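You operate a simulated robot arm through the tools that you are given. There is no shell and no other tool.

You run a simulated robot arm. Do the job below in one go: nothing can be reset, and whatever is moved stays where it is left.

## Task
Dry the orange spool as its label says and leave it running.
Fine: heat and hours set, lid shut, in the bench dryer.

Only the result counts: the job must be done as asked and must still hold three seconds after the hand-in. Knocking over, shifting, dropping, spilling or breaking anything else fails it. Lids that push on must go on centred and level and be pressed home; caps that screw on are set level and turned clockwise until they are tight.

## Robot
A 7-joint arm with a two-finger parallel gripper, fixed in place. Base frame: the origin is at the foot of the arm, x ahead of it, y to its left, z up; the work surface is at about z = 0.74. Readings come in m, degrees, newtons and seconds.
With the tool pointing down near the work surface it reaches from about 0.44 to 0.92 m from the base axis. Its first joint turns from -143.0 to 143.0 degrees. Payload 3 kg.
The TCP is the grasp point between the finger pads, 0.03 m short of the fingertips. In the tool frame z runs along the fingers and y along their closing line. Largest opening 0.094 m; finger width 0.028, thickness 0.01; the body of the gripper, 0.05 by 0.096 m, starts 0.055 m behind the TCP.
Orientation is told as [roll, pitch, yaw] about the base's x, y, z axes, in that order, counted from this pose: with the fingers straight down and closing along the base's y, the tool's x points along the base's -x, its y along +y and its z along -z.

## Interface
- The arm moves only by the tool drive_tool. Its arguments are lists of equal length, an entry for each row: "travel": the shift along the tool's x, y, z in units of 200 mm (1.0 is 200 mm), a list of three; "angular": the turn, a rotation vector about the tool's x, y, z in units of 60 degrees (1.0 is 60 degrees), a list of three. In form: {"travel": [[x, y, z], ...], "angular": [[ax, ay, az], ...]}. A call has 1 to 20 rows; each row is the pose to reach, as a shift and turn from the pose commanded when the call began, along the tool's axes at that moment. "jaw" is the finger opening in m, from 0 to 0.094, set as the call begins (left out, the last holds). A call with a number of a shift or a turn outside -1 to 1 is refused whole. A row lasts 0.2 s, in which the tool goes at most 0.05 m and 8.6 degrees; a call with a longer step from one row to the next is refused whole, and so is a gripper value outside its range. Where a pose cannot be reached the arm comes as near as it can. A force on the tool above 90 N (or 10 N above the force at the start of the call, whichever is more), or a blocked arm, ends the call early, and 0.2 s more pass. Each finger travels about 0.072 m/s and halts on what it meets, pressing with about 21 N; the grip force reading is that of the motor and also rises with nothing between the fingers. The clock runs only during rows and for 0.2 s after the last one: add rows that repeat a pose to give the fingers time. It gives the time, the measured TCP pose, the force on the tool (base axes), the opening and the grip force at its end, in the units of the frame above (readings bear some noise), with the torque about the TCP (base axes, N m) and any sound that the robot's microphone picked up.
- Cameras (640 x 400 px; columns grow to the right, rows downward): "scene" is fixed at [0.049, -0.5011, 1.3957]; the picture's right is [0.74, -0.67, 0.00], its down [-0.24, -0.26, -0.94] and it looks along [0.63, 0.69, -0.35] (base axes); focal length 329 px, centre (320, 200). "wrist" rides on the gripper at [0.076, 0.014, -0.102] in the tool frame; the picture's right is [-0.18, 0.98, 0.00], its down [-0.75, -0.14, -0.64] and it looks along [-0.63, -0.12, 0.77] (tool axes); focal length 243 px, centre (320, 200). There is no depth. A picture from a camera that has moved, and an enlarged one, comes with that camera's place and axes in the base frame and with its lens.
- capture(camera): a new picture of that camera. No time passes.
- enlarge(camera, box): a new picture of the part [left, top, right, bottom] of that camera's present view, enlarged. No time passes.
- job_done(): hands the job in; it is judged then, once.

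Places have to be worked out from the pictures, the camera data and where the tool is seen. Open the gripper and draw the arm clear of the work before you hand the job in, unless the task says otherwise.

The tools are called as name(argument=value, ...) on one line, values as JSON. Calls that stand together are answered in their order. drive_tool: Moves the arm, as the interface text tells. Its arguments: {"type":"object","properties":{"travel":{"type":"array","items":{"type":"array","items":{"type":"number"}}},"angular":{"type":"array","items":{"type":"array","items":{"type":"number"}}},"jaw":{"type":"number"}},"required":["travel","angular"]} The other tools are called the same way: capture (camera) takes a picture; enlarge (camera, box) takes an enlarged picture of a part of a camera's view; job_done () hands the job in.

At the start:

```text
t: 0.0
ee_pos: [0.4858, 0.2573, 1.2851]
tcp_rot: [-0.1, 0.0, 0.0]
ft_force: [-0.8, 0.1, -0.5]
moment: [-0.01, 0.02, -0.01]
opening: 0.0939
grasp_force: 0.0
```

scene: 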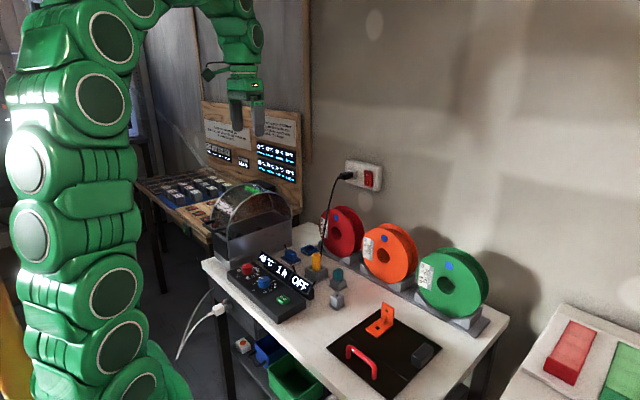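
wrist: 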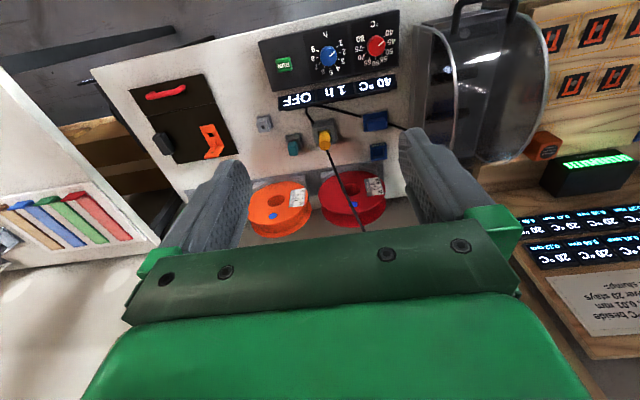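

I start by looking more closely at the scene: the label on the orange spool, the dryer, its knobs and display.

enlarge(camera="scene", box=[340, 210, 440, 300])

enlarge(camera="scene", box=[200, 170, 360, 330])

enlarge(camera="wrist", box=[240, 0, 560, 200])

enlarge(camera="scene", box=[130, 90, 310, 240])

enlarge(camera="wrist", box=[230, 80, 430, 250])

```text
4.44 times, centred on (390, 255) of scene
camera zoom: at [0.049, -0.5011, 1.3957], right [0.74, -0.67, 0.0], down [-0.24, -0.26, -0.94], along [0.63, 0.69, -0.35], focal length 1460 px, centre (9, -44)
```

zoom: 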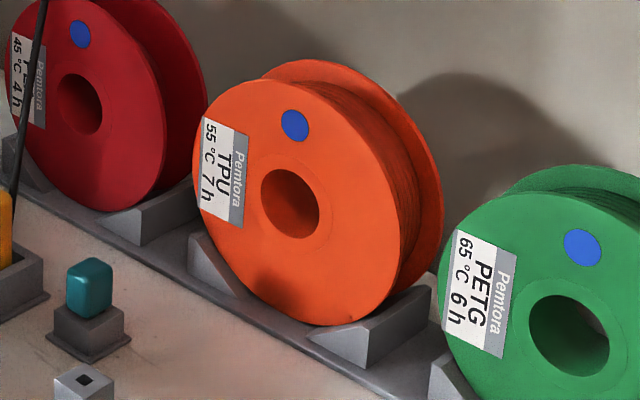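

```text
2.50 times, centred on (280, 250) of scene
camera zoom: at [0.049, -0.5011, 1.3957], right [0.74, -0.67, 0.0], down [-0.24, -0.26, -0.94], along [0.63, 0.69, -0.35], focal length 822 px, centre (420, 75)
```

zoom: 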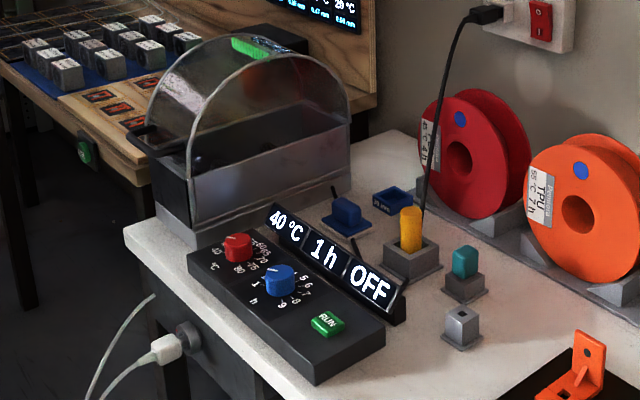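

```text
2.00 times, centred on (400, 100) of wrist
camera zoom: at [0.4098, 0.2712, 1.3873], right [0.18, 0.98, 0.0], down [0.75, -0.14, 0.64], along [0.63, -0.12, -0.77], focal length 485 px, centre (160, 400)
```

zoom: 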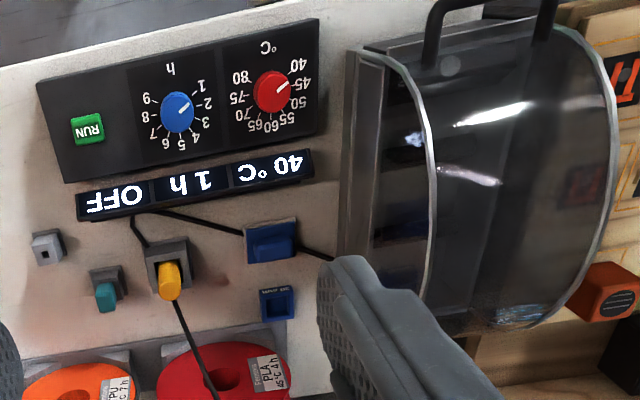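

```text
2.67 times, centred on (220, 165) of scene
camera zoom: at [0.049, -0.5011, 1.3957], right [0.74, -0.67, 0.0], down [-0.24, -0.26, -0.94], along [0.63, 0.69, -0.35], focal length 876 px, centre (587, 293)
```

zoom: 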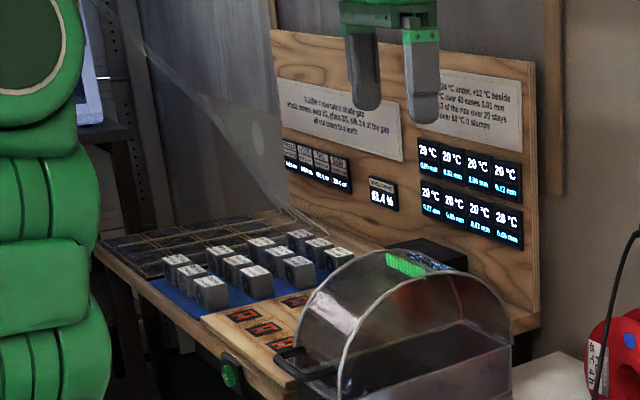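

```text
2.35 times, centred on (330, 165) of wrist
camera zoom: at [0.4098, 0.2712, 1.3873], right [0.18, 0.98, 0.0], down [0.75, -0.14, 0.64], along [0.63, -0.12, -0.77], focal length 571 px, centre (296, 282)
```

zoom: 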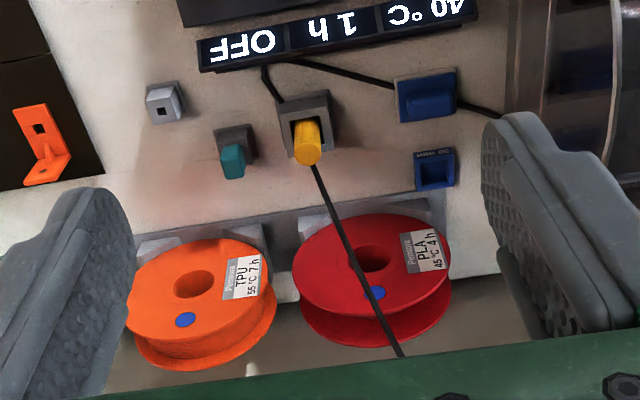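

The label reads TPU 55 °C 7 h; the dryer shows 40 °C, 1 h, OFF. I zoom further on the small parts beside the dryer, the lid and the knob scales.

enlarge(camera="wrist", box=[340, 90, 420, 170])

enlarge(camera="scene", box=[270, 230, 350, 310])

enlarge(camera="scene", box=[200, 170, 300, 260])

enlarge(camera="wrist", box=[255, 0, 405, 110])

enlarge(camera="wrist", box=[400, 0, 560, 180])

enlarge(camera="scene", box=[220, 250, 320, 330])

enlarge(camera="scene", box=[300, 150, 400, 230])

```text
5.00 times, centred on (380, 130) of wrist
camera zoom: at [0.4098, 0.2712, 1.3873], right [0.18, 0.98, 0.0], down [0.75, -0.14, 0.64], along [0.63, -0.12, -0.77], focal length 1213 px, centre (20, 550)
```

zoom: 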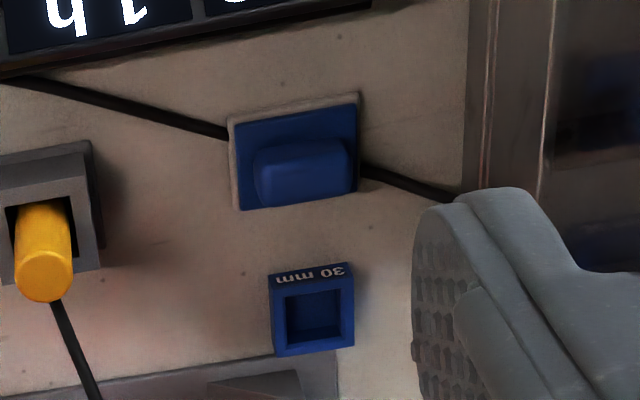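

```text
5.00 times, centred on (310, 270) of scene
camera zoom: at [0.049, -0.5011, 1.3957], right [0.74, -0.67, 0.0], down [-0.24, -0.26, -0.94], along [0.63, 0.69, -0.35], focal length 1643 px, centre (370, -150)
```

zoom: 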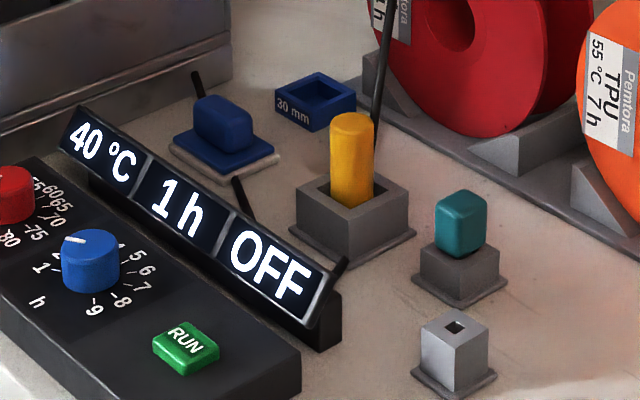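

```text
4.44 times, centred on (250, 215) of scene
camera zoom: at [0.049, -0.5011, 1.3957], right [0.74, -0.67, 0.0], down [-0.24, -0.26, -0.94], along [0.63, 0.69, -0.35], focal length 1460 px, centre (631, 133)
```

zoom: 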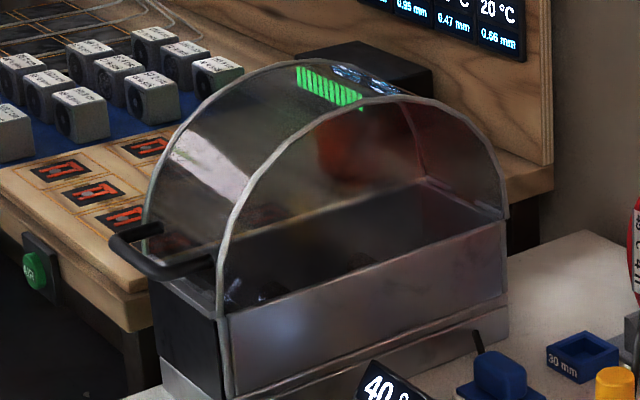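

```text
3.64 times, centred on (330, 55) of wrist
camera zoom: at [0.4098, 0.2712, 1.3873], right [0.18, 0.98, 0.0], down [0.75, -0.14, 0.64], along [0.63, -0.12, -0.77], focal length 882 px, centre (284, 727)
```

zoom: 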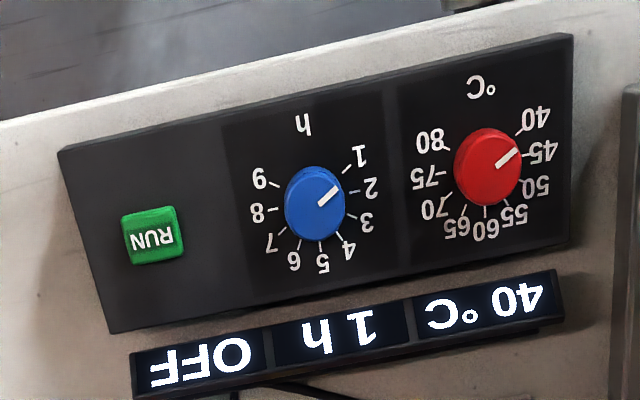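

```text
2.22 times, centred on (480, 90) of wrist
camera zoom: at [0.4098, 0.2712, 1.3873], right [0.18, 0.98, 0.0], down [0.75, -0.14, 0.64], along [0.63, -0.12, -0.77], focal length 539 px, centre (-36, 444)
```

zoom: 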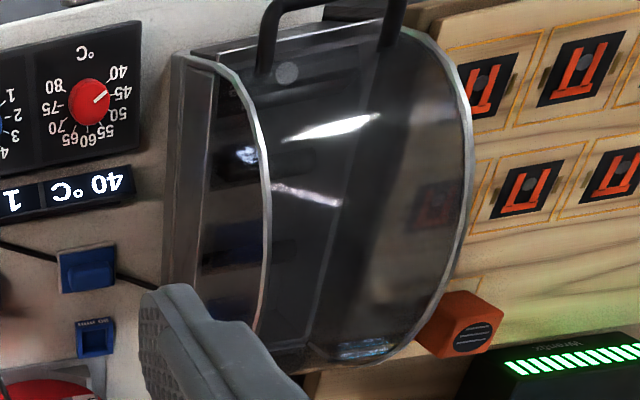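

```text
5.00 times, centred on (270, 290) of scene
camera zoom: at [0.049, -0.5011, 1.3957], right [0.74, -0.67, 0.0], down [-0.24, -0.26, -0.94], along [0.63, 0.69, -0.35], focal length 1643 px, centre (570, -250)
```

zoom: 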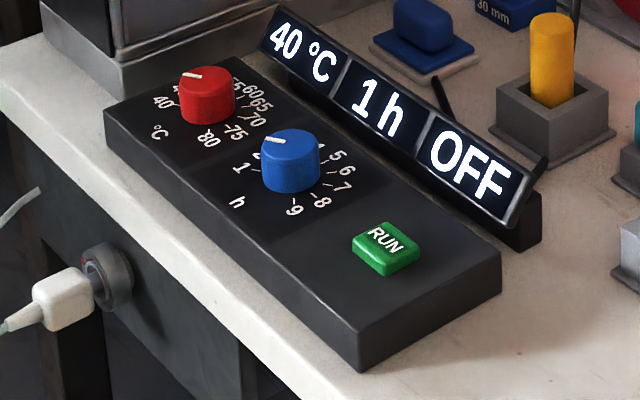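

```text
5.00 times, centred on (350, 190) of scene
camera zoom: at [0.049, -0.5011, 1.3957], right [0.74, -0.67, 0.0], down [-0.24, -0.26, -0.94], along [0.63, 0.69, -0.35], focal length 1643 px, centre (170, 250)
```

zoom: 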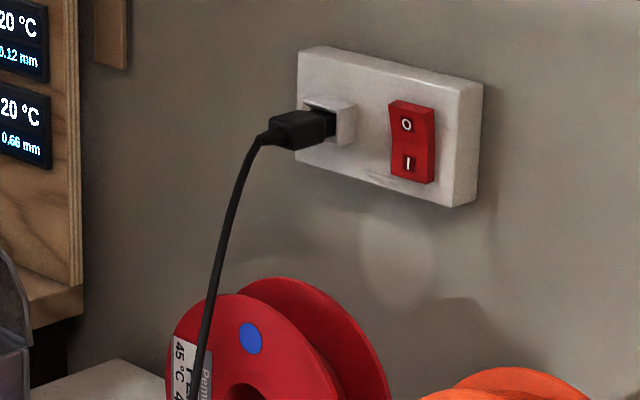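

Label: 55 °C, 7 h. I estimate the dryer box spans about x 0.48–0.76, y 0.43–0.55, rim z≈0.88, with a lid hinged at the back and its handle at the front (x≈0.44). I turn the tool towards yaw +90 in place so the wrist camera looks at the dryer.

drive_tool(travel=[[0.02, -0.03, 0], [0.04, -0.06, 0], [0.06, -0.09, 0], [0.08, -0.12, 0], [0.1, -0.15, 0], [0.12, -0.18, 0], [0.14, -0.21, 0]], angular=[[0, 0, -0.1428], [0, 0, -0.2856], [0, 0, -0.4284], [0, 0, -0.5712], [0, 0, -0.714], [0, 0, -0.8568], [0, 0, -1.0]])

```text
t: 1.6
ee_pos: [0.4582, 0.2149, 1.285]
tcp_rot: [0.0, 0.0, 60.1]
ft_force: [-0.2, 0.2, 0.2]
moment: [0.02, -0.03, 0.02]
opening: 0.094
grasp_force: 0.0
```

The turn works as expected (yaw 60). I finish with another 30° and take pictures.

drive_tool(travel=[[0, 0, 0], [0, 0, 0], [0, 0, 0], [0, 0, 0]], angular=[[0, 0, -0.125], [0, 0, -0.25], [0, 0, -0.375], [0, 0, -0.4985]])

capture(camera="wrist")

capture(camera="scene")

```text
t: 2.6
ee_pos: [0.4584, 0.2148, 1.2836]
tcp_rot: [0.1, 0.0, 90.0]
ft_force: [0.4, 0.7, -0.2]
moment: [-0.01, 0.02, 0.02]
opening: 0.0942
grasp_force: 0.0
```

```text
taken
camera wrist: at [0.4439, 0.1391, 1.3871], right [-0.98, 0.18, 0.0], down [0.14, 0.75, 0.64], along [0.12, 0.63, -0.77], focal length 243 px, centre (320, 200)
```

wrist: 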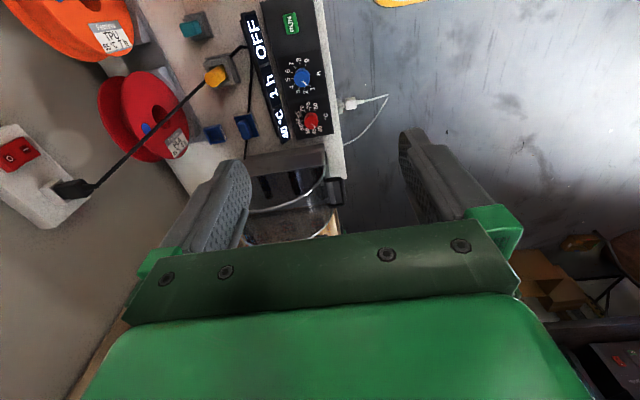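

```text
taken
```

scene: 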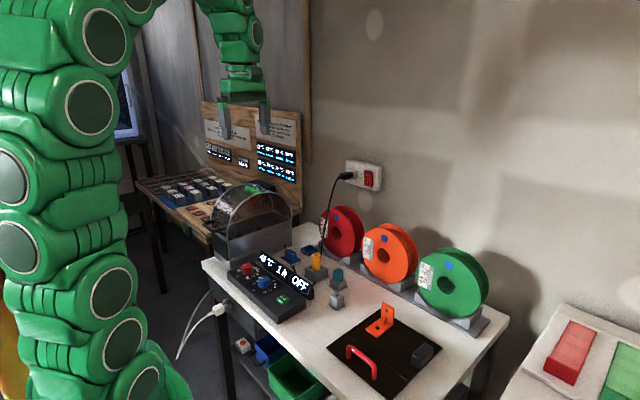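

The handle is seen at the dryer's front end near image (335,190). I back the camera off in -y to see the dryer unobstructed.

drive_tool(travel=[[0.2, -0.05, 0], [0.4, -0.1, 0], [0.6, -0.15, 0], [0.8, -0.2, 0], [1.0, -0.25, 0]], angular=[[0, 0, 0], [0, 0, 0], [0, 0, 0], [0, 0, 0], [0, 0, 0]])

capture(camera="wrist")

enlarge(camera="wrist", box=[200, 60, 400, 200])

enlarge(camera="wrist", box=[0, 0, 240, 160])

```text
t: 3.8
ee_pos: [0.5073, 0.0149, 1.2833]
tcp_rot: [0.0, 0.0, 89.9]
ft_force: [0.1, 0.2, -0.2]
moment: [0.0, -0.03, -0.01]
opening: 0.0939
grasp_force: 0.0
```

```text
taken
camera wrist: at [0.4937, -0.0617, 1.3868], right [-0.98, 0.19, 0.0], down [0.14, 0.75, 0.64], along [0.12, 0.63, -0.77], focal length 243 px, centre (320, 200)
```

wrist: 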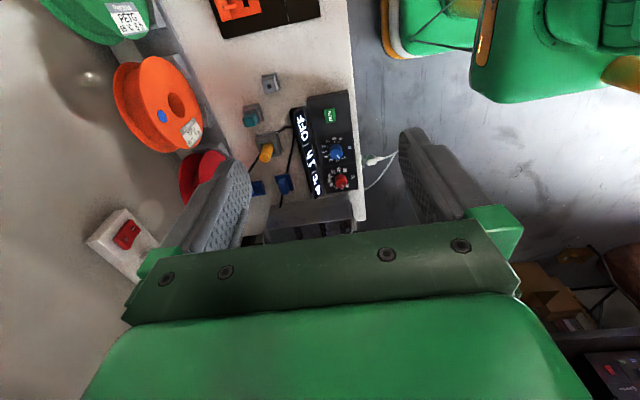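

```text
2.86 times, centred on (300, 130) of wrist
camera zoom: at [0.4937, -0.0617, 1.3868], right [-0.98, 0.19, 0.0], down [0.14, 0.75, 0.64], along [0.12, 0.63, -0.77], focal length 693 px, centre (377, 400)
```

zoom: 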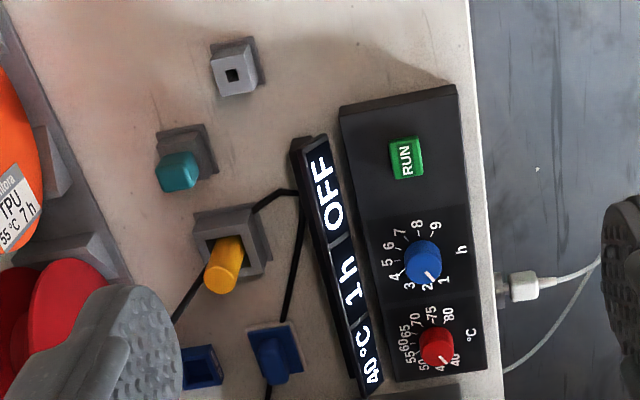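

```text
2.50 times, centred on (120, 80) of wrist
camera zoom: at [0.4937, -0.0617, 1.3868], right [-0.98, 0.19, 0.0], down [0.14, 0.75, 0.64], along [0.12, 0.63, -0.77], focal length 606 px, centre (820, 500)
```

zoom: 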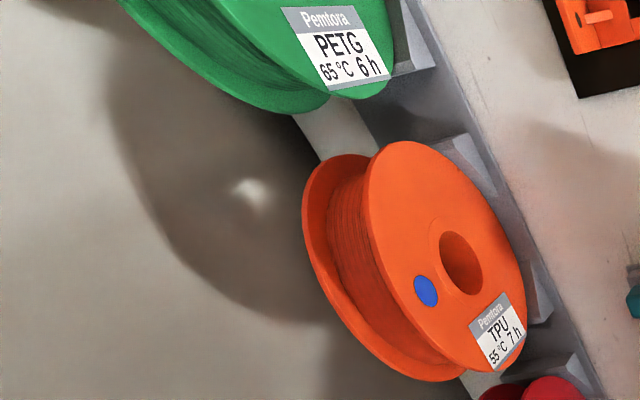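

Orange spool hub front face is at about (0.841, 0.059, 0.843), width ≈0.06 (x 0.84–0.90), and the wall is at x≈1.0. I now go to a spot where the lid handle shows just above the gripper, to measure it.

drive_tool(travel=[[-0.15, 0.08, 0], [-0.3, 0.16, 0], [-0.45, 0.24, 0], [-0.6, 0.32, 0]], angular=[[0, 0, 0], [0, 0, 0], [0, 0, 0], [0, 0, 0]])

capture(camera="wrist")

enlarge(camera="wrist", box=[230, 120, 390, 240])

enlarge(camera="scene", box=[200, 200, 260, 270])

```text
t: 4.8
ee_pos: [0.4446, 0.1351, 1.2832]
tcp_rot: [0.0, 0.0, 89.8]
ft_force: [0.1, -0.2, -0.6]
moment: [0.01, -0.02, 0.0]
opening: 0.0938
grasp_force: 0.1
```

```text
taken
camera wrist: at [0.4301, 0.0587, 1.3876], right [-0.98, 0.19, 0.0], down [0.14, 0.75, 0.64], along [0.12, 0.63, -0.77], focal length 243 px, centre (320, 200)
```

wrist: 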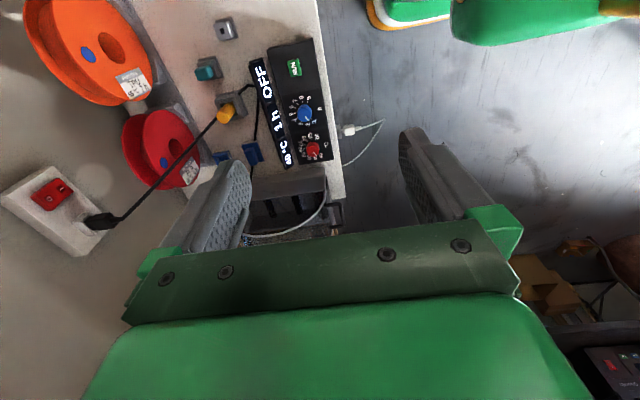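

```text
3.33 times, centred on (310, 180) of wrist
camera zoom: at [0.4301, 0.0587, 1.3876], right [-0.98, 0.19, 0.0], down [0.14, 0.75, 0.64], along [0.12, 0.63, -0.77], focal length 809 px, centre (353, 267)
```

zoom: 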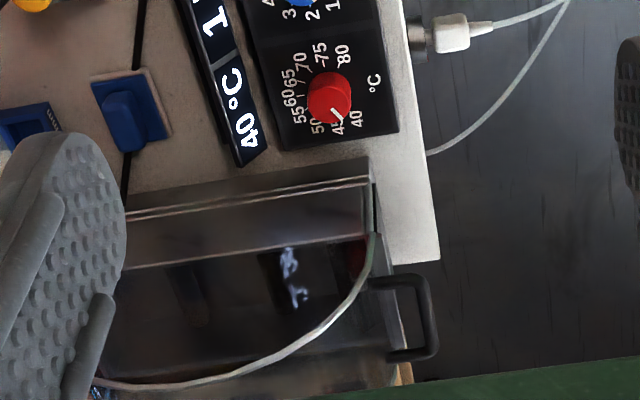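

```text
5.71 times, centred on (230, 235) of scene
camera zoom: at [0.049, -0.5011, 1.3957], right [0.74, -0.67, 0.0], down [-0.24, -0.26, -0.94], along [0.63, 0.69, -0.35], focal length 1878 px, centre (834, 0)
```

zoom: 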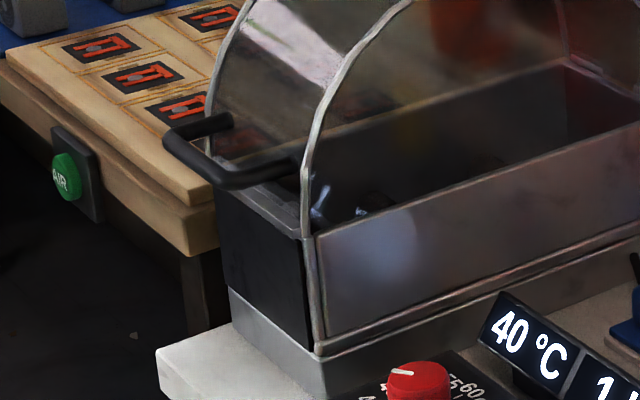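

The handle bar's centre works out to about (0.453, 0.512, 0.910), running along y from 0.473 to 0.553. I check the hinge end and the box/lid seam before touching it.

enlarge(camera="scene", box=[250, 180, 310, 260])

enlarge(camera="scene", box=[205, 215, 245, 260])

enlarge(camera="wrist", box=[300, 170, 360, 240])

```text
5.00 times, centred on (280, 220) of scene
camera zoom: at [0.049, -0.5011, 1.3957], right [0.74, -0.67, 0.0], down [-0.24, -0.26, -0.94], along [0.63, 0.69, -0.35], focal length 1643 px, centre (520, 100)
```

zoom: 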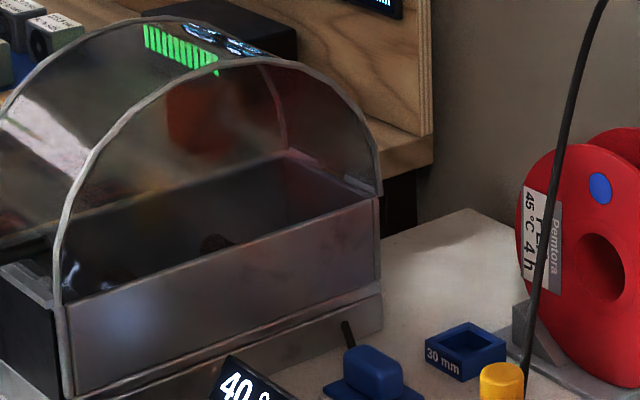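

```text
8.89 times, centred on (225, 238) of scene
camera zoom: at [0.049, -0.5011, 1.3957], right [0.74, -0.67, 0.0], down [-0.24, -0.26, -0.94], along [0.63, 0.69, -0.35], focal length 2921 px, centre (1164, -133)
```

zoom: 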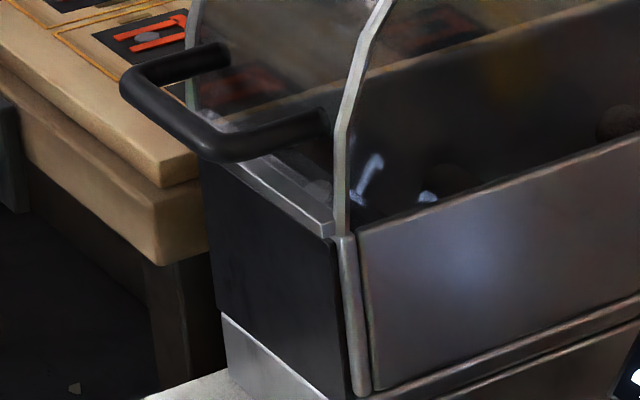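

```text
5.71 times, centred on (330, 205) of wrist
camera zoom: at [0.4301, 0.0587, 1.3876], right [-0.98, 0.19, 0.0], down [0.14, 0.75, 0.64], along [0.12, 0.63, -0.77], focal length 1386 px, centre (263, 171)
```

zoom: 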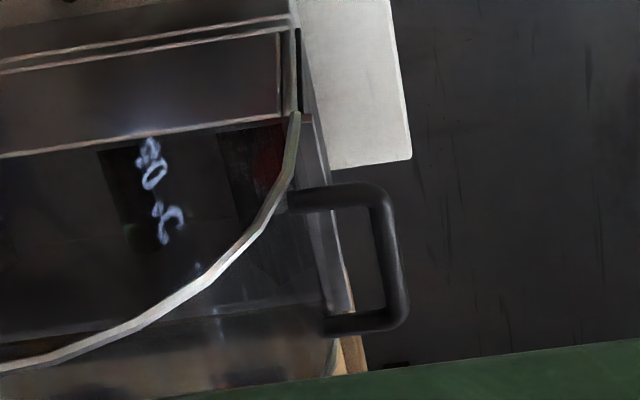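

The handle is a round rod about 12 mm thick at roughly (0.4545, 0.513, 0.909), with about 25 mm between it and the lid. I go above it with the jaw narrowed so the inner finger fits in that gap.

drive_tool(travel=[[-0.24, 0, 0], [-0.48, 0, 0], [-0.72, 0, 0], [-0.95, 0, 0]], angular=[[0, 0, 0], [0, 0, 0], [0, 0, 0], [0, 0, 0]], jaw=0.034)

drive_tool(travel=[[-0.19, -0.005, 0.12], [-0.38, -0.01, 0.24], [-0.57, -0.015, 0.36], [-0.76, -0.02, 0.48], [-0.94, -0.027, 0.6], [-0.94, -0.027, 0.8], [-0.94, -0.027, 1.0]], angular=[[0, 0, 0], [0, 0, 0], [0, 0, 0], [0, 0, 0], [0, 0, 0], [0, 0, 0], [0, 0, 0]])

capture(camera="wrist")

enlarge(camera="scene", box=[190, 130, 310, 270])

```text
t: 5.8
ee_pos: [0.4424, 0.3273, 1.2833]
tcp_rot: [-0.1, 0.0, 89.8]
ft_force: [0.3, -0.7, 0.2]
moment: [0.01, 0.0, 0.01]
opening: 0.0341
grasp_force: 0.0
```

```text
t: 7.4
ee_pos: [0.4499, 0.5129, 1.0827]
tcp_rot: [0.1, 0.0, 89.9]
ft_force: [0.6, -0.2, -0.1]
moment: [-0.01, -0.03, -0.04]
opening: 0.034
grasp_force: 0.1
```

```text
taken
camera wrist: at [0.4357, 0.4369, 1.1869], right [-0.98, 0.19, 0.0], down [0.14, 0.75, 0.64], along [0.12, 0.63, -0.77], focal length 243 px, centre (320, 200)
```

wrist: 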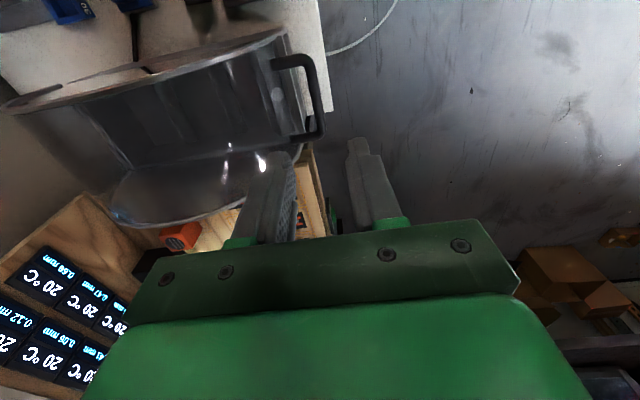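

```text
2.86 times, centred on (250, 200) of scene
camera zoom: at [0.049, -0.5011, 1.3957], right [0.74, -0.67, 0.0], down [-0.24, -0.26, -0.94], along [0.63, 0.69, -0.35], focal length 939 px, centre (520, 200)
```

zoom: 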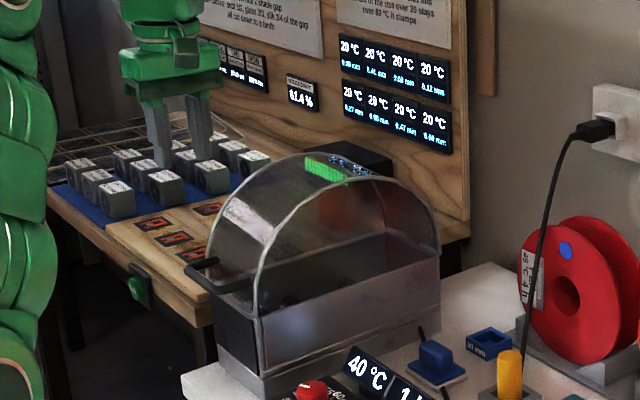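

I zoom in on the handle from here to refine its position relative to the fingers.

enlarge(camera="wrist", box=[240, 20, 400, 150])

enlarge(camera="wrist", box=[220, 120, 420, 250])

```text
3.08 times, centred on (320, 85) of wrist
camera zoom: at [0.4357, 0.4369, 1.1869], right [-0.98, 0.19, 0.0], down [0.14, 0.75, 0.64], along [0.12, 0.63, -0.77], focal length 746 px, centre (320, 554)
```

zoom: 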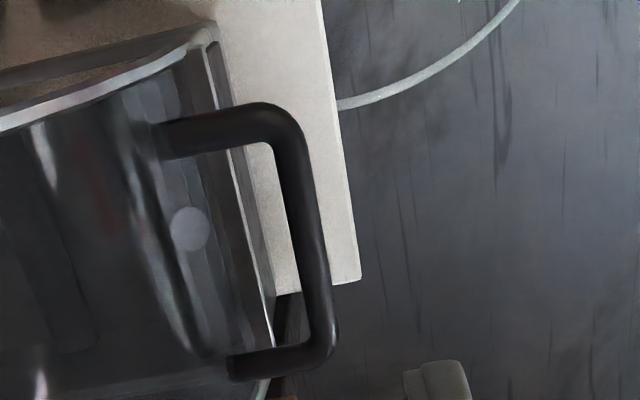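

```text
3.08 times, centred on (320, 185) of wrist
camera zoom: at [0.4357, 0.4369, 1.1869], right [-0.98, 0.19, 0.0], down [0.14, 0.75, 0.64], along [0.12, 0.63, -0.77], focal length 746 px, centre (320, 246)
```

zoom: 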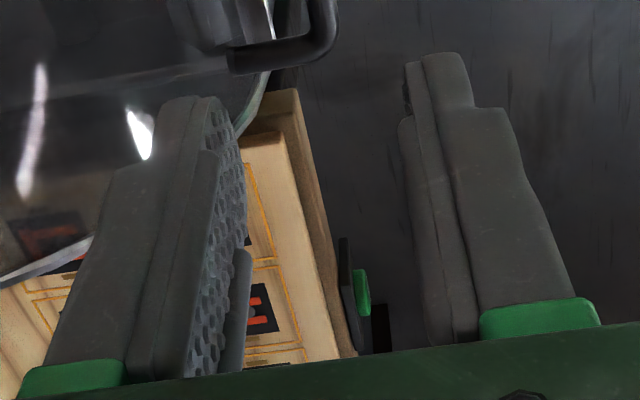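

Refined handle centre: about (0.456, 0.520, 0.909). I go down to just above the bar (fingertips at z≈0.925) and look again.

drive_tool(travel=[[-0.035, -0.005, 0.16], [-0.035, -0.005, 0.32], [-0.035, -0.005, 0.48], [-0.035, -0.005, 0.64]], angular=[[0, 0, 0], [0, 0, 0], [0, 0, 0], [0, 0, 0]])

capture(camera="wrist")

enlarge(camera="scene", box=[200, 180, 260, 250])

```text
t: 8.4
ee_pos: [0.4511, 0.5192, 0.9559]
tcp_rot: [-0.1, 0.0, 89.9]
ft_force: [0.2, -0.2, -0.1]
moment: [-0.02, -0.01, -0.01]
opening: 0.0344
grasp_force: 0.1
```

```text
taken
camera wrist: at [0.4368, 0.4428, 1.0593], right [-0.98, 0.19, 0.0], down [0.14, 0.75, 0.64], along [0.12, 0.63, -0.77], focal length 243 px, centre (320, 200)
```

wrist: 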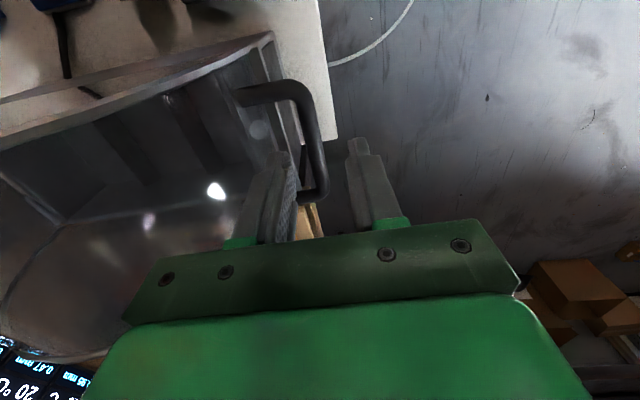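

```text
5.71 times, centred on (230, 215) of scene
camera zoom: at [0.049, -0.5011, 1.3957], right [0.74, -0.67, 0.0], down [-0.24, -0.26, -0.94], along [0.63, 0.69, -0.35], focal length 1878 px, centre (834, 114)
```

zoom: 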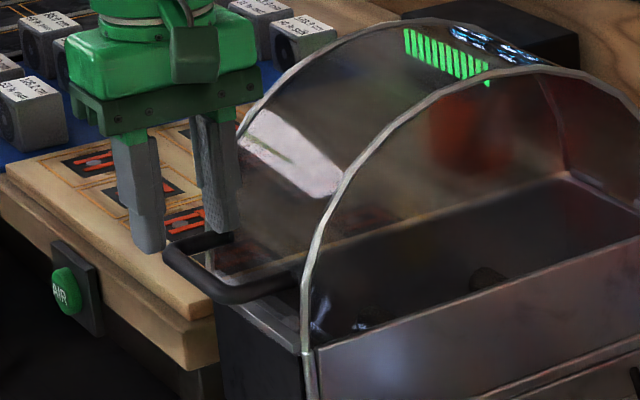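

The bar lies between the two fingers in both views. I lower about 30 mm so the tips pass the bar, then close on it.

drive_tool(travel=[[0, 0, 0.05], [0, 0, 0.1], [0, 0, 0.15]], angular=[[0, 0, 0], [0, 0, 0], [0, 0, 0]])

enlarge(camera="scene", box=[200, 180, 260, 250])

enlarge(camera="wrist", box=[220, 60, 420, 250])

```text
t: 9.2
ee_pos: [0.4503, 0.5196, 0.9275]
tcp_rot: [0.0, 0.1, 89.9]
ft_force: [0.6, -0.5, 0.5]
moment: [0.02, -0.01, -0.01]
opening: 0.034
grasp_force: 0.0
```

```text
5.71 times, centred on (230, 215) of scene
camera zoom: at [0.049, -0.5011, 1.3957], right [0.74, -0.67, 0.0], down [-0.24, -0.26, -0.94], along [0.63, 0.69, -0.35], focal length 1878 px, centre (834, 114)
```

zoom: 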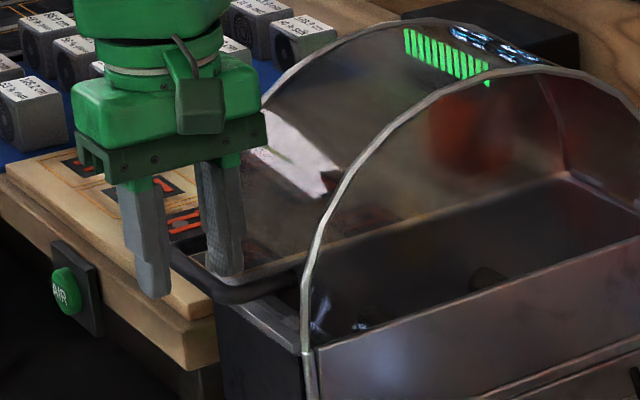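

```text
2.11 times, centred on (320, 155) of wrist
camera zoom: at [0.4365, 0.4435, 1.0299], right [-0.98, 0.19, 0.0], down [0.14, 0.75, 0.64], along [0.12, 0.63, -0.77], focal length 511 px, centre (320, 295)
```

zoom: 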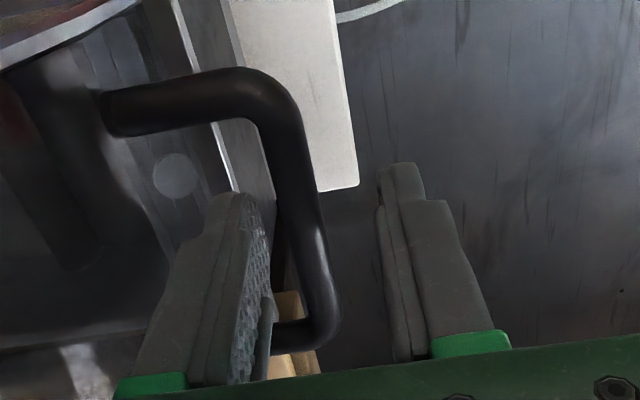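

The bar is between the pads with about 5 mm of tip below it. I lower 4 mm more and close the jaw on the bar.

drive_tool(travel=[[0, 0, 0.02], [0, 0, 0.02]], angular=[[0, 0, 0], [0, 0, 0]])

drive_tool(travel=[[0, 0, 0], [0, 0, 0], [0, 0, 0], [0, 0, 0]], angular=[[0, 0, 0], [0, 0, 0], [0, 0, 0], [0, 0, 0]], jaw=0.0)

```text
t: 9.8
ee_pos: [0.4505, 0.52, 0.9222]
tcp_rot: [0.0, 0.1, 89.9]
ft_force: [0.9, -0.4, 0.2]
moment: [-0.01, 0.0, -0.01]
opening: 0.0342
grasp_force: 0.1
```

```text
t: 10.8
ee_pos: [0.4516, 0.519, 0.9218]
tcp_rot: [-0.1, -0.1, 89.8]
ft_force: [42.2, 2.9, -1.7]
moment: [0.59, -0.97, 0.13]
opening: 0.0204
grasp_force: 21.0
```

The bar pushes the tool towards +x (42 N), so I'm a few mm off centre. I shift +x by 4 mm to relieve it and let the jaw settle.

drive_tool(travel=[[0, -0.01, 0], [0, -0.02, 0], [0, -0.02, 0]], angular=[[0, 0, 0], [0, 0, 0], [0, 0, 0]])

```text
t: 11.6
ee_pos: [0.4561, 0.5203, 0.9219]
tcp_rot: [0.0, 0.0, 89.9]
ft_force: [41.5, -7.1, 7.3]
moment: [-0.22, -0.99, 0.06]
opening: 0.0121
grasp_force: 20.9
```

Still only the inner finger bears on the bar (its inner face sits at x≈0.462). I continue +x in small steps until both pads hold.

drive_tool(travel=[[0, -0.005, 0], [0, -0.01, 0], [0, -0.01, 0]], angular=[[0, 0, 0], [0, 0, 0], [0, 0, 0]])

enlarge(camera="wrist", box=[220, 60, 420, 250])

enlarge(camera="scene", box=[200, 180, 260, 250])

```text
t: 12.4
ee_pos: [0.4572, 0.5178, 0.922]
tcp_rot: [0.0, 0.1, 89.9]
ft_force: [8.9, -15.0, 12.5]
moment: [-0.05, -0.17, 0.11]
opening: 0.0114
grasp_force: 45.4
```

```text
2.11 times, centred on (320, 155) of wrist
camera zoom: at [0.442, 0.4435, 1.0254], right [-0.98, 0.19, 0.0], down [0.14, 0.75, 0.64], along [0.12, 0.63, -0.77], focal length 511 px, centre (320, 295)
```

zoom: 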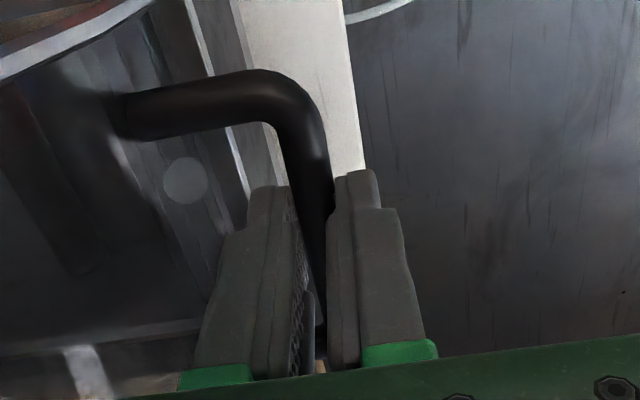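

```text
5.71 times, centred on (230, 215) of scene
camera zoom: at [0.049, -0.5011, 1.3957], right [0.74, -0.67, 0.0], down [-0.24, -0.26, -0.94], along [0.63, 0.69, -0.35], focal length 1878 px, centre (834, 114)
```

zoom: 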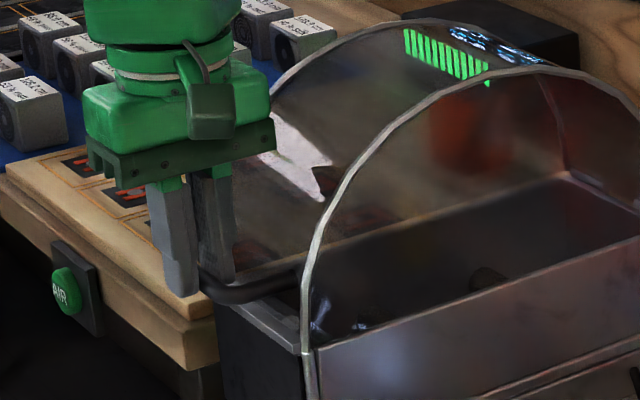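

Both pads now hold the bar (opening 0.0114, bar at x≈0.457). I lift gently along the first 5° of an arc about a hinge assumed at (0.757, z 0.88) and watch the forces.

drive_tool(travel=[[0, -0.004, -0.03], [0, -0.009, -0.065], [0, -0.018, -0.13], [0, -0.018, -0.13]], angular=[[0, 0, 0], [0, 0, 0], [0, 0, 0], [0, 0, 0]])

enlarge(camera="scene", box=[200, 160, 320, 270])

```text
t: 13.4
ee_pos: [0.4601, 0.5189, 0.9469]
tcp_rot: [0.1, 0.0, 90.0]
ft_force: [-3.9, -11.1, -0.4]
moment: [-0.18, 0.14, 0.2]
opening: 0.0112
grasp_force: 45.3
```

```text
3.64 times, centred on (260, 215) of scene
camera zoom: at [0.049, -0.5011, 1.3957], right [0.74, -0.67, 0.0], down [-0.24, -0.26, -0.94], along [0.63, 0.69, -0.35], focal length 1195 px, centre (538, 146)
```

zoom: 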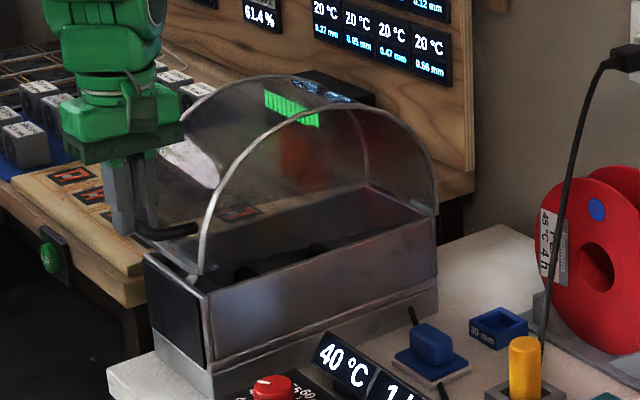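

The lid lifts cleanly about that hinge with small forces. I continue along the arc from 5° to 25°.

drive_tool(travel=[[0, -0.0295, -0.128], [0, -0.07, -0.253], [0, -0.1215, -0.374], [0, -0.1835, -0.49], [0, -0.1835, -0.49]], angular=[[0, 0, 0], [0, 0, 0], [0, 0, 0], [0, 0, 0], [0, 0, 0]])

enlarge(camera="scene", box=[200, 120, 320, 250])

```text
t: 14.6
ee_pos: [0.4974, 0.5195, 1.0457]
tcp_rot: [-0.1, -0.1, 89.7]
ft_force: [20.8, 0.5, -11.1]
moment: [1.19, -0.54, 0.19]
opening: 0.0114
grasp_force: 45.1
```

```text
3.08 times, centred on (260, 185) of scene
camera zoom: at [0.049, -0.5011, 1.3957], right [0.74, -0.67, 0.0], down [-0.24, -0.26, -0.94], along [0.63, 0.69, -0.35], focal length 1011 px, centre (505, 246)
```

zoom: 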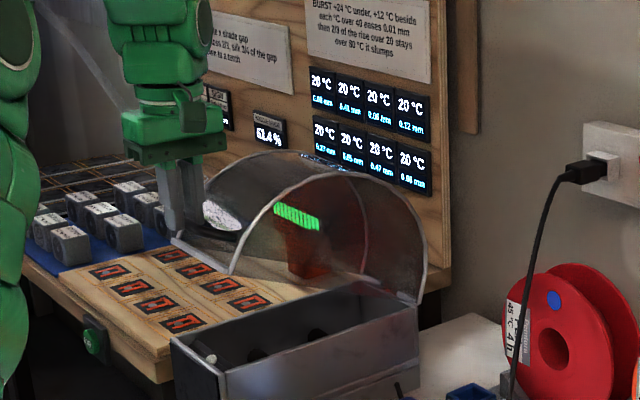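

The reaction (+20.8, −11) points along the line towards the hinge, so my arc is slightly too wide (hinge sits a little lower than assumed). I move 3 mm inwards to calibrate it.

drive_tool(travel=[[0, -0.013, 0.0075], [0, -0.013, 0.0075]], angular=[[0, 0, 0], [0, 0, 0]])

```text
t: 15.2
ee_pos: [0.4965, 0.5194, 1.0453]
tcp_rot: [0.1, 0.0, 90.0]
ft_force: [-32.4, -11.6, 18.5]
moment: [-0.34, 0.83, 0.07]
opening: 0.0114
grasp_force: 44.8
```

Stiffness is about 20 N/mm, so the hinge is near z≈0.877. I follow the corrected arc from 25° to 45°.

drive_tool(travel=[[0, 0.007, -0.0065], [0, -0.066, -0.116], [0, -0.1475, -0.219], [0, -0.2385, -0.3145], [0, -0.3375, -0.4015], [0, -0.3375, -0.4015]], angular=[[0, 0, 0], [0, 0, 0], [0, 0, 0], [0, 0, 0], [0, 0, 0], [0, 0, 0]])

enlarge(camera="scene", box=[200, 90, 340, 250])

```text
t: 16.6
ee_pos: [0.5669, 0.5199, 1.1252]
tcp_rot: [0.1, 0.0, 90.0]
ft_force: [-20.9, 7.2, 24.3]
moment: [0.26, 0.41, 0.11]
opening: 0.0115
grasp_force: 44.6
```

```text
2.50 times, centred on (270, 170) of scene
camera zoom: at [0.049, -0.5011, 1.3957], right [0.74, -0.67, 0.0], down [-0.24, -0.26, -0.94], along [0.63, 0.69, -0.35], focal length 822 px, centre (445, 275)
```

zoom: 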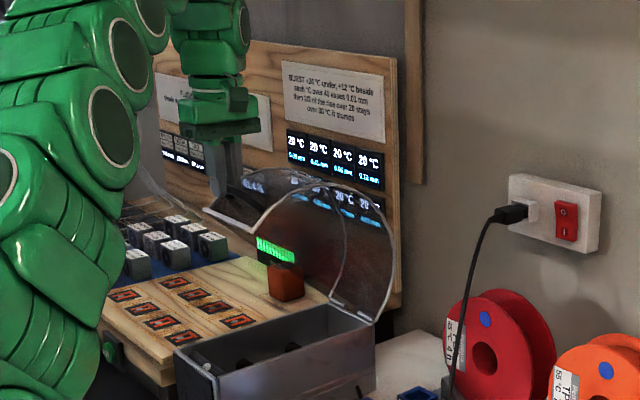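

The reaction flipped to about 32 N outward, so I'm ~1.5 mm too far in now; a refit puts the hinge near (0.769, 0.873). I follow that arc to 60°.

drive_tool(travel=[[0, -0.07, -0.0675], [0, -0.141, -0.116], [0, -0.258, -0.1865], [0, -0.381, -0.2465], [0, -0.381, -0.2465]], angular=[[0, 0, 0], [0, 0, 0], [0, 0, 0], [0, 0, 0], [0, 0, 0]])

enlarge(camera="scene", box=[200, 90, 340, 250])

```text
t: 17.8
ee_pos: [0.6035, 0.5198, 1.1512]
tcp_rot: [0.0, -0.1, 89.8]
ft_force: [8.1, 6.0, -14.1]
moment: [1.18, -0.2, 0.24]
opening: 0.0112
grasp_force: 44.9
out of reach, approached as far as the arm can: row 3, 4, 5
```

```text
2.50 times, centred on (270, 170) of scene
camera zoom: at [0.049, -0.5011, 1.3957], right [0.74, -0.67, 0.0], down [-0.24, -0.26, -0.94], along [0.63, 0.69, -0.35], focal length 822 px, centre (445, 275)
```

zoom: 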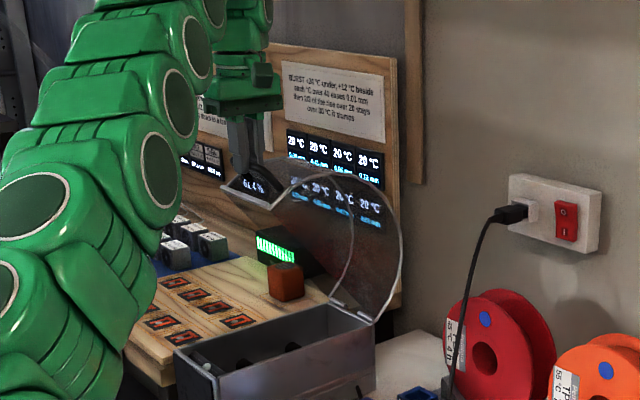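

The arm hits its reach limit with the tool vertical here (lid about 51° open). I first check with a zero-shift row whether the commanded reference is the reached pose or the unreachable one.

drive_tool(travel=[[0, 0, 0]], angular=[[0, 0, 0]])

capture(camera="scene")

```text
t: 18.2
ee_pos: [0.6036, 0.5198, 1.1505]
tcp_rot: [0.1, 0.1, 89.8]
ft_force: [10.3, 5.6, -17.5]
moment: [0.65, -0.2, 0.22]
opening: 0.0116
grasp_force: 44.9
```

```text
taken
```

scene: 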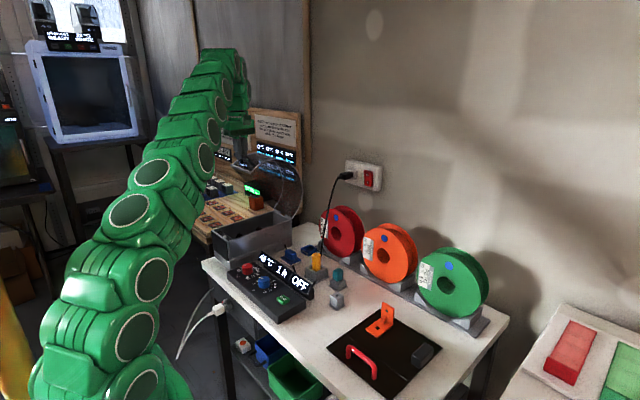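

The reference follows the reached pose. I tilt the tool about the bar (fingers pointing forward-down) by 40° in place, keeping the bar fixed, to gain reach.

drive_tool(travel=[[0, 0.0095, 0.0005], [0, 0.0185, 0.0025], [0, 0.0275, 0.006], [0, 0.036, 0.0105], [0, 0.0435, 0.016], [0, 0.0435, 0.016]], angular=[[0.1333, 0, 0], [0.2667, 0, 0], [0.4, 0, 0], [0.5333, 0, 0], [0.6667, 0, 0], [0.6667, 0, 0]])

enlarge(camera="scene", box=[200, 90, 340, 250])

```text
t: 19.6
ee_pos: [0.5956, 0.5199, 1.1492]
tcp_rot: [-40.1, 0.1, 89.9]
ft_force: [-1.6, -2.5, 2.1]
moment: [-0.35, 0.0, -0.13]
opening: 0.0114
grasp_force: 45.2
```

```text
2.50 times, centred on (270, 170) of scene
camera zoom: at [0.049, -0.5011, 1.3957], right [0.74, -0.67, 0.0], down [-0.24, -0.26, -0.94], along [0.63, 0.69, -0.35], focal length 822 px, centre (445, 275)
```

zoom: 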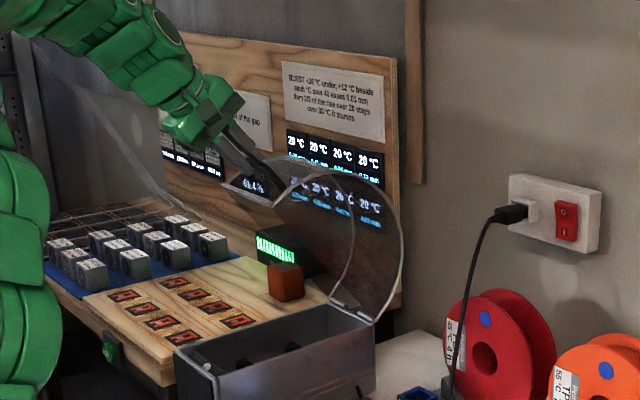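

The tilt held with near-zero force. I continue the lid along the arc from ~52° to ~72°.

drive_tool(travel=[[0, -0.1339, 0.0256], [0, -0.2649, 0.0624], [0, -0.3922, 0.1105], [0, -0.5149, 0.1697], [0, -0.5149, 0.1697]], angular=[[0, 0, 0], [0, 0, 0], [0, 0, 0], [0, 0, 0], [0, 0, 0]])

enlarge(camera="scene", box=[200, 90, 340, 250])

```text
t: 20.8
ee_pos: [0.6954, 0.5178, 1.1889]
tcp_rot: [-40.1, 0.0, 89.9]
ft_force: [3.0, 4.7, -6.8]
moment: [0.99, -0.01, 0.9]
opening: 0.0113
grasp_force: 45.3
```

```text
2.50 times, centred on (270, 170) of scene
camera zoom: at [0.049, -0.5011, 1.3957], right [0.74, -0.67, 0.0], down [-0.24, -0.26, -0.94], along [0.63, 0.69, -0.35], focal length 822 px, centre (445, 275)
```

zoom: 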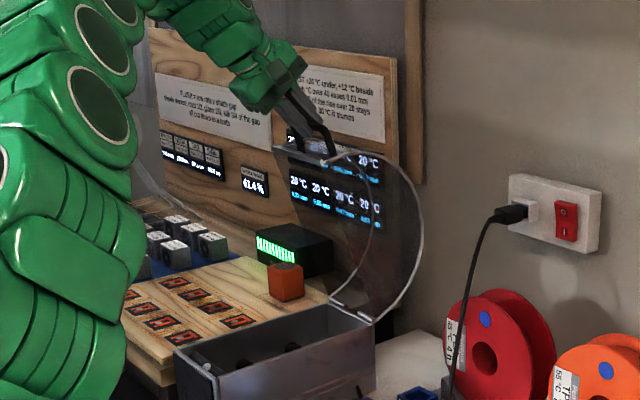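

Forces stay low. I carry on to ~92° open.

drive_tool(travel=[[0, -0.1169, 0.07], [0, -0.2275, 0.1498], [0, -0.3307, 0.2383], [0, -0.4258, 0.3358], [0, -0.4258, 0.3358]], angular=[[0, 0, 0], [0, 0, 0], [0, 0, 0], [0, 0, 0], [0, 0, 0]])

enlarge(camera="scene", box=[200, 90, 340, 250])

```text
t: 22.0
ee_pos: [0.806, 0.5145, 1.1921]
tcp_rot: [-39.9, 0.1, 89.6]
ft_force: [0.1, -14.7, -4.3]
moment: [0.14, 0.01, 0.57]
opening: 0.0114
grasp_force: 44.8
```

```text
2.50 times, centred on (270, 170) of scene
camera zoom: at [0.049, -0.5011, 1.3957], right [0.74, -0.67, 0.0], down [-0.24, -0.26, -0.94], along [0.63, 0.69, -0.35], focal length 822 px, centre (445, 275)
```

zoom: 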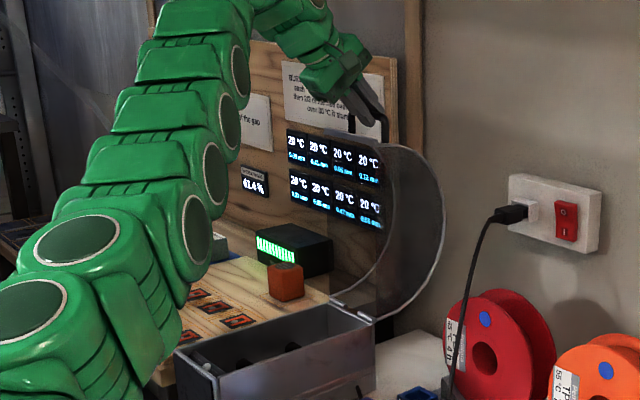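

The lid is about 92° open with low force. I go a further ~10° past vertical so it stays open, easing the small −y side load.

drive_tool(travel=[[0.01, -0.0806, 0.1062], [0.015, -0.1508, 0.2193], [0.015, -0.1508, 0.2193]], angular=[[0.0833, 0, 0], [0.1667, 0, 0], [0.1667, 0, 0]])

enlarge(camera="scene", box=[200, 90, 340, 250])

```text
t: 22.8
ee_pos: [0.8557, 0.5158, 1.178]
tcp_rot: [-50.0, 0.0, 89.9]
ft_force: [0.0, -6.7, -3.2]
moment: [-0.11, -0.02, -0.04]
opening: 0.0113
grasp_force: 45.1
```

```text
2.50 times, centred on (270, 170) of scene
camera zoom: at [0.049, -0.5011, 1.3957], right [0.74, -0.67, 0.0], down [-0.24, -0.26, -0.94], along [0.63, 0.69, -0.35], focal length 822 px, centre (445, 275)
```

zoom: 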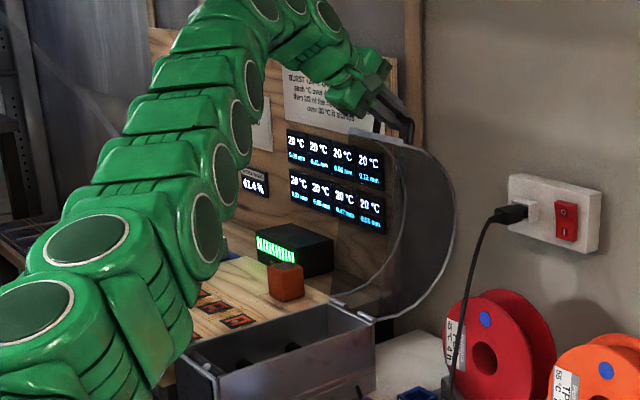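

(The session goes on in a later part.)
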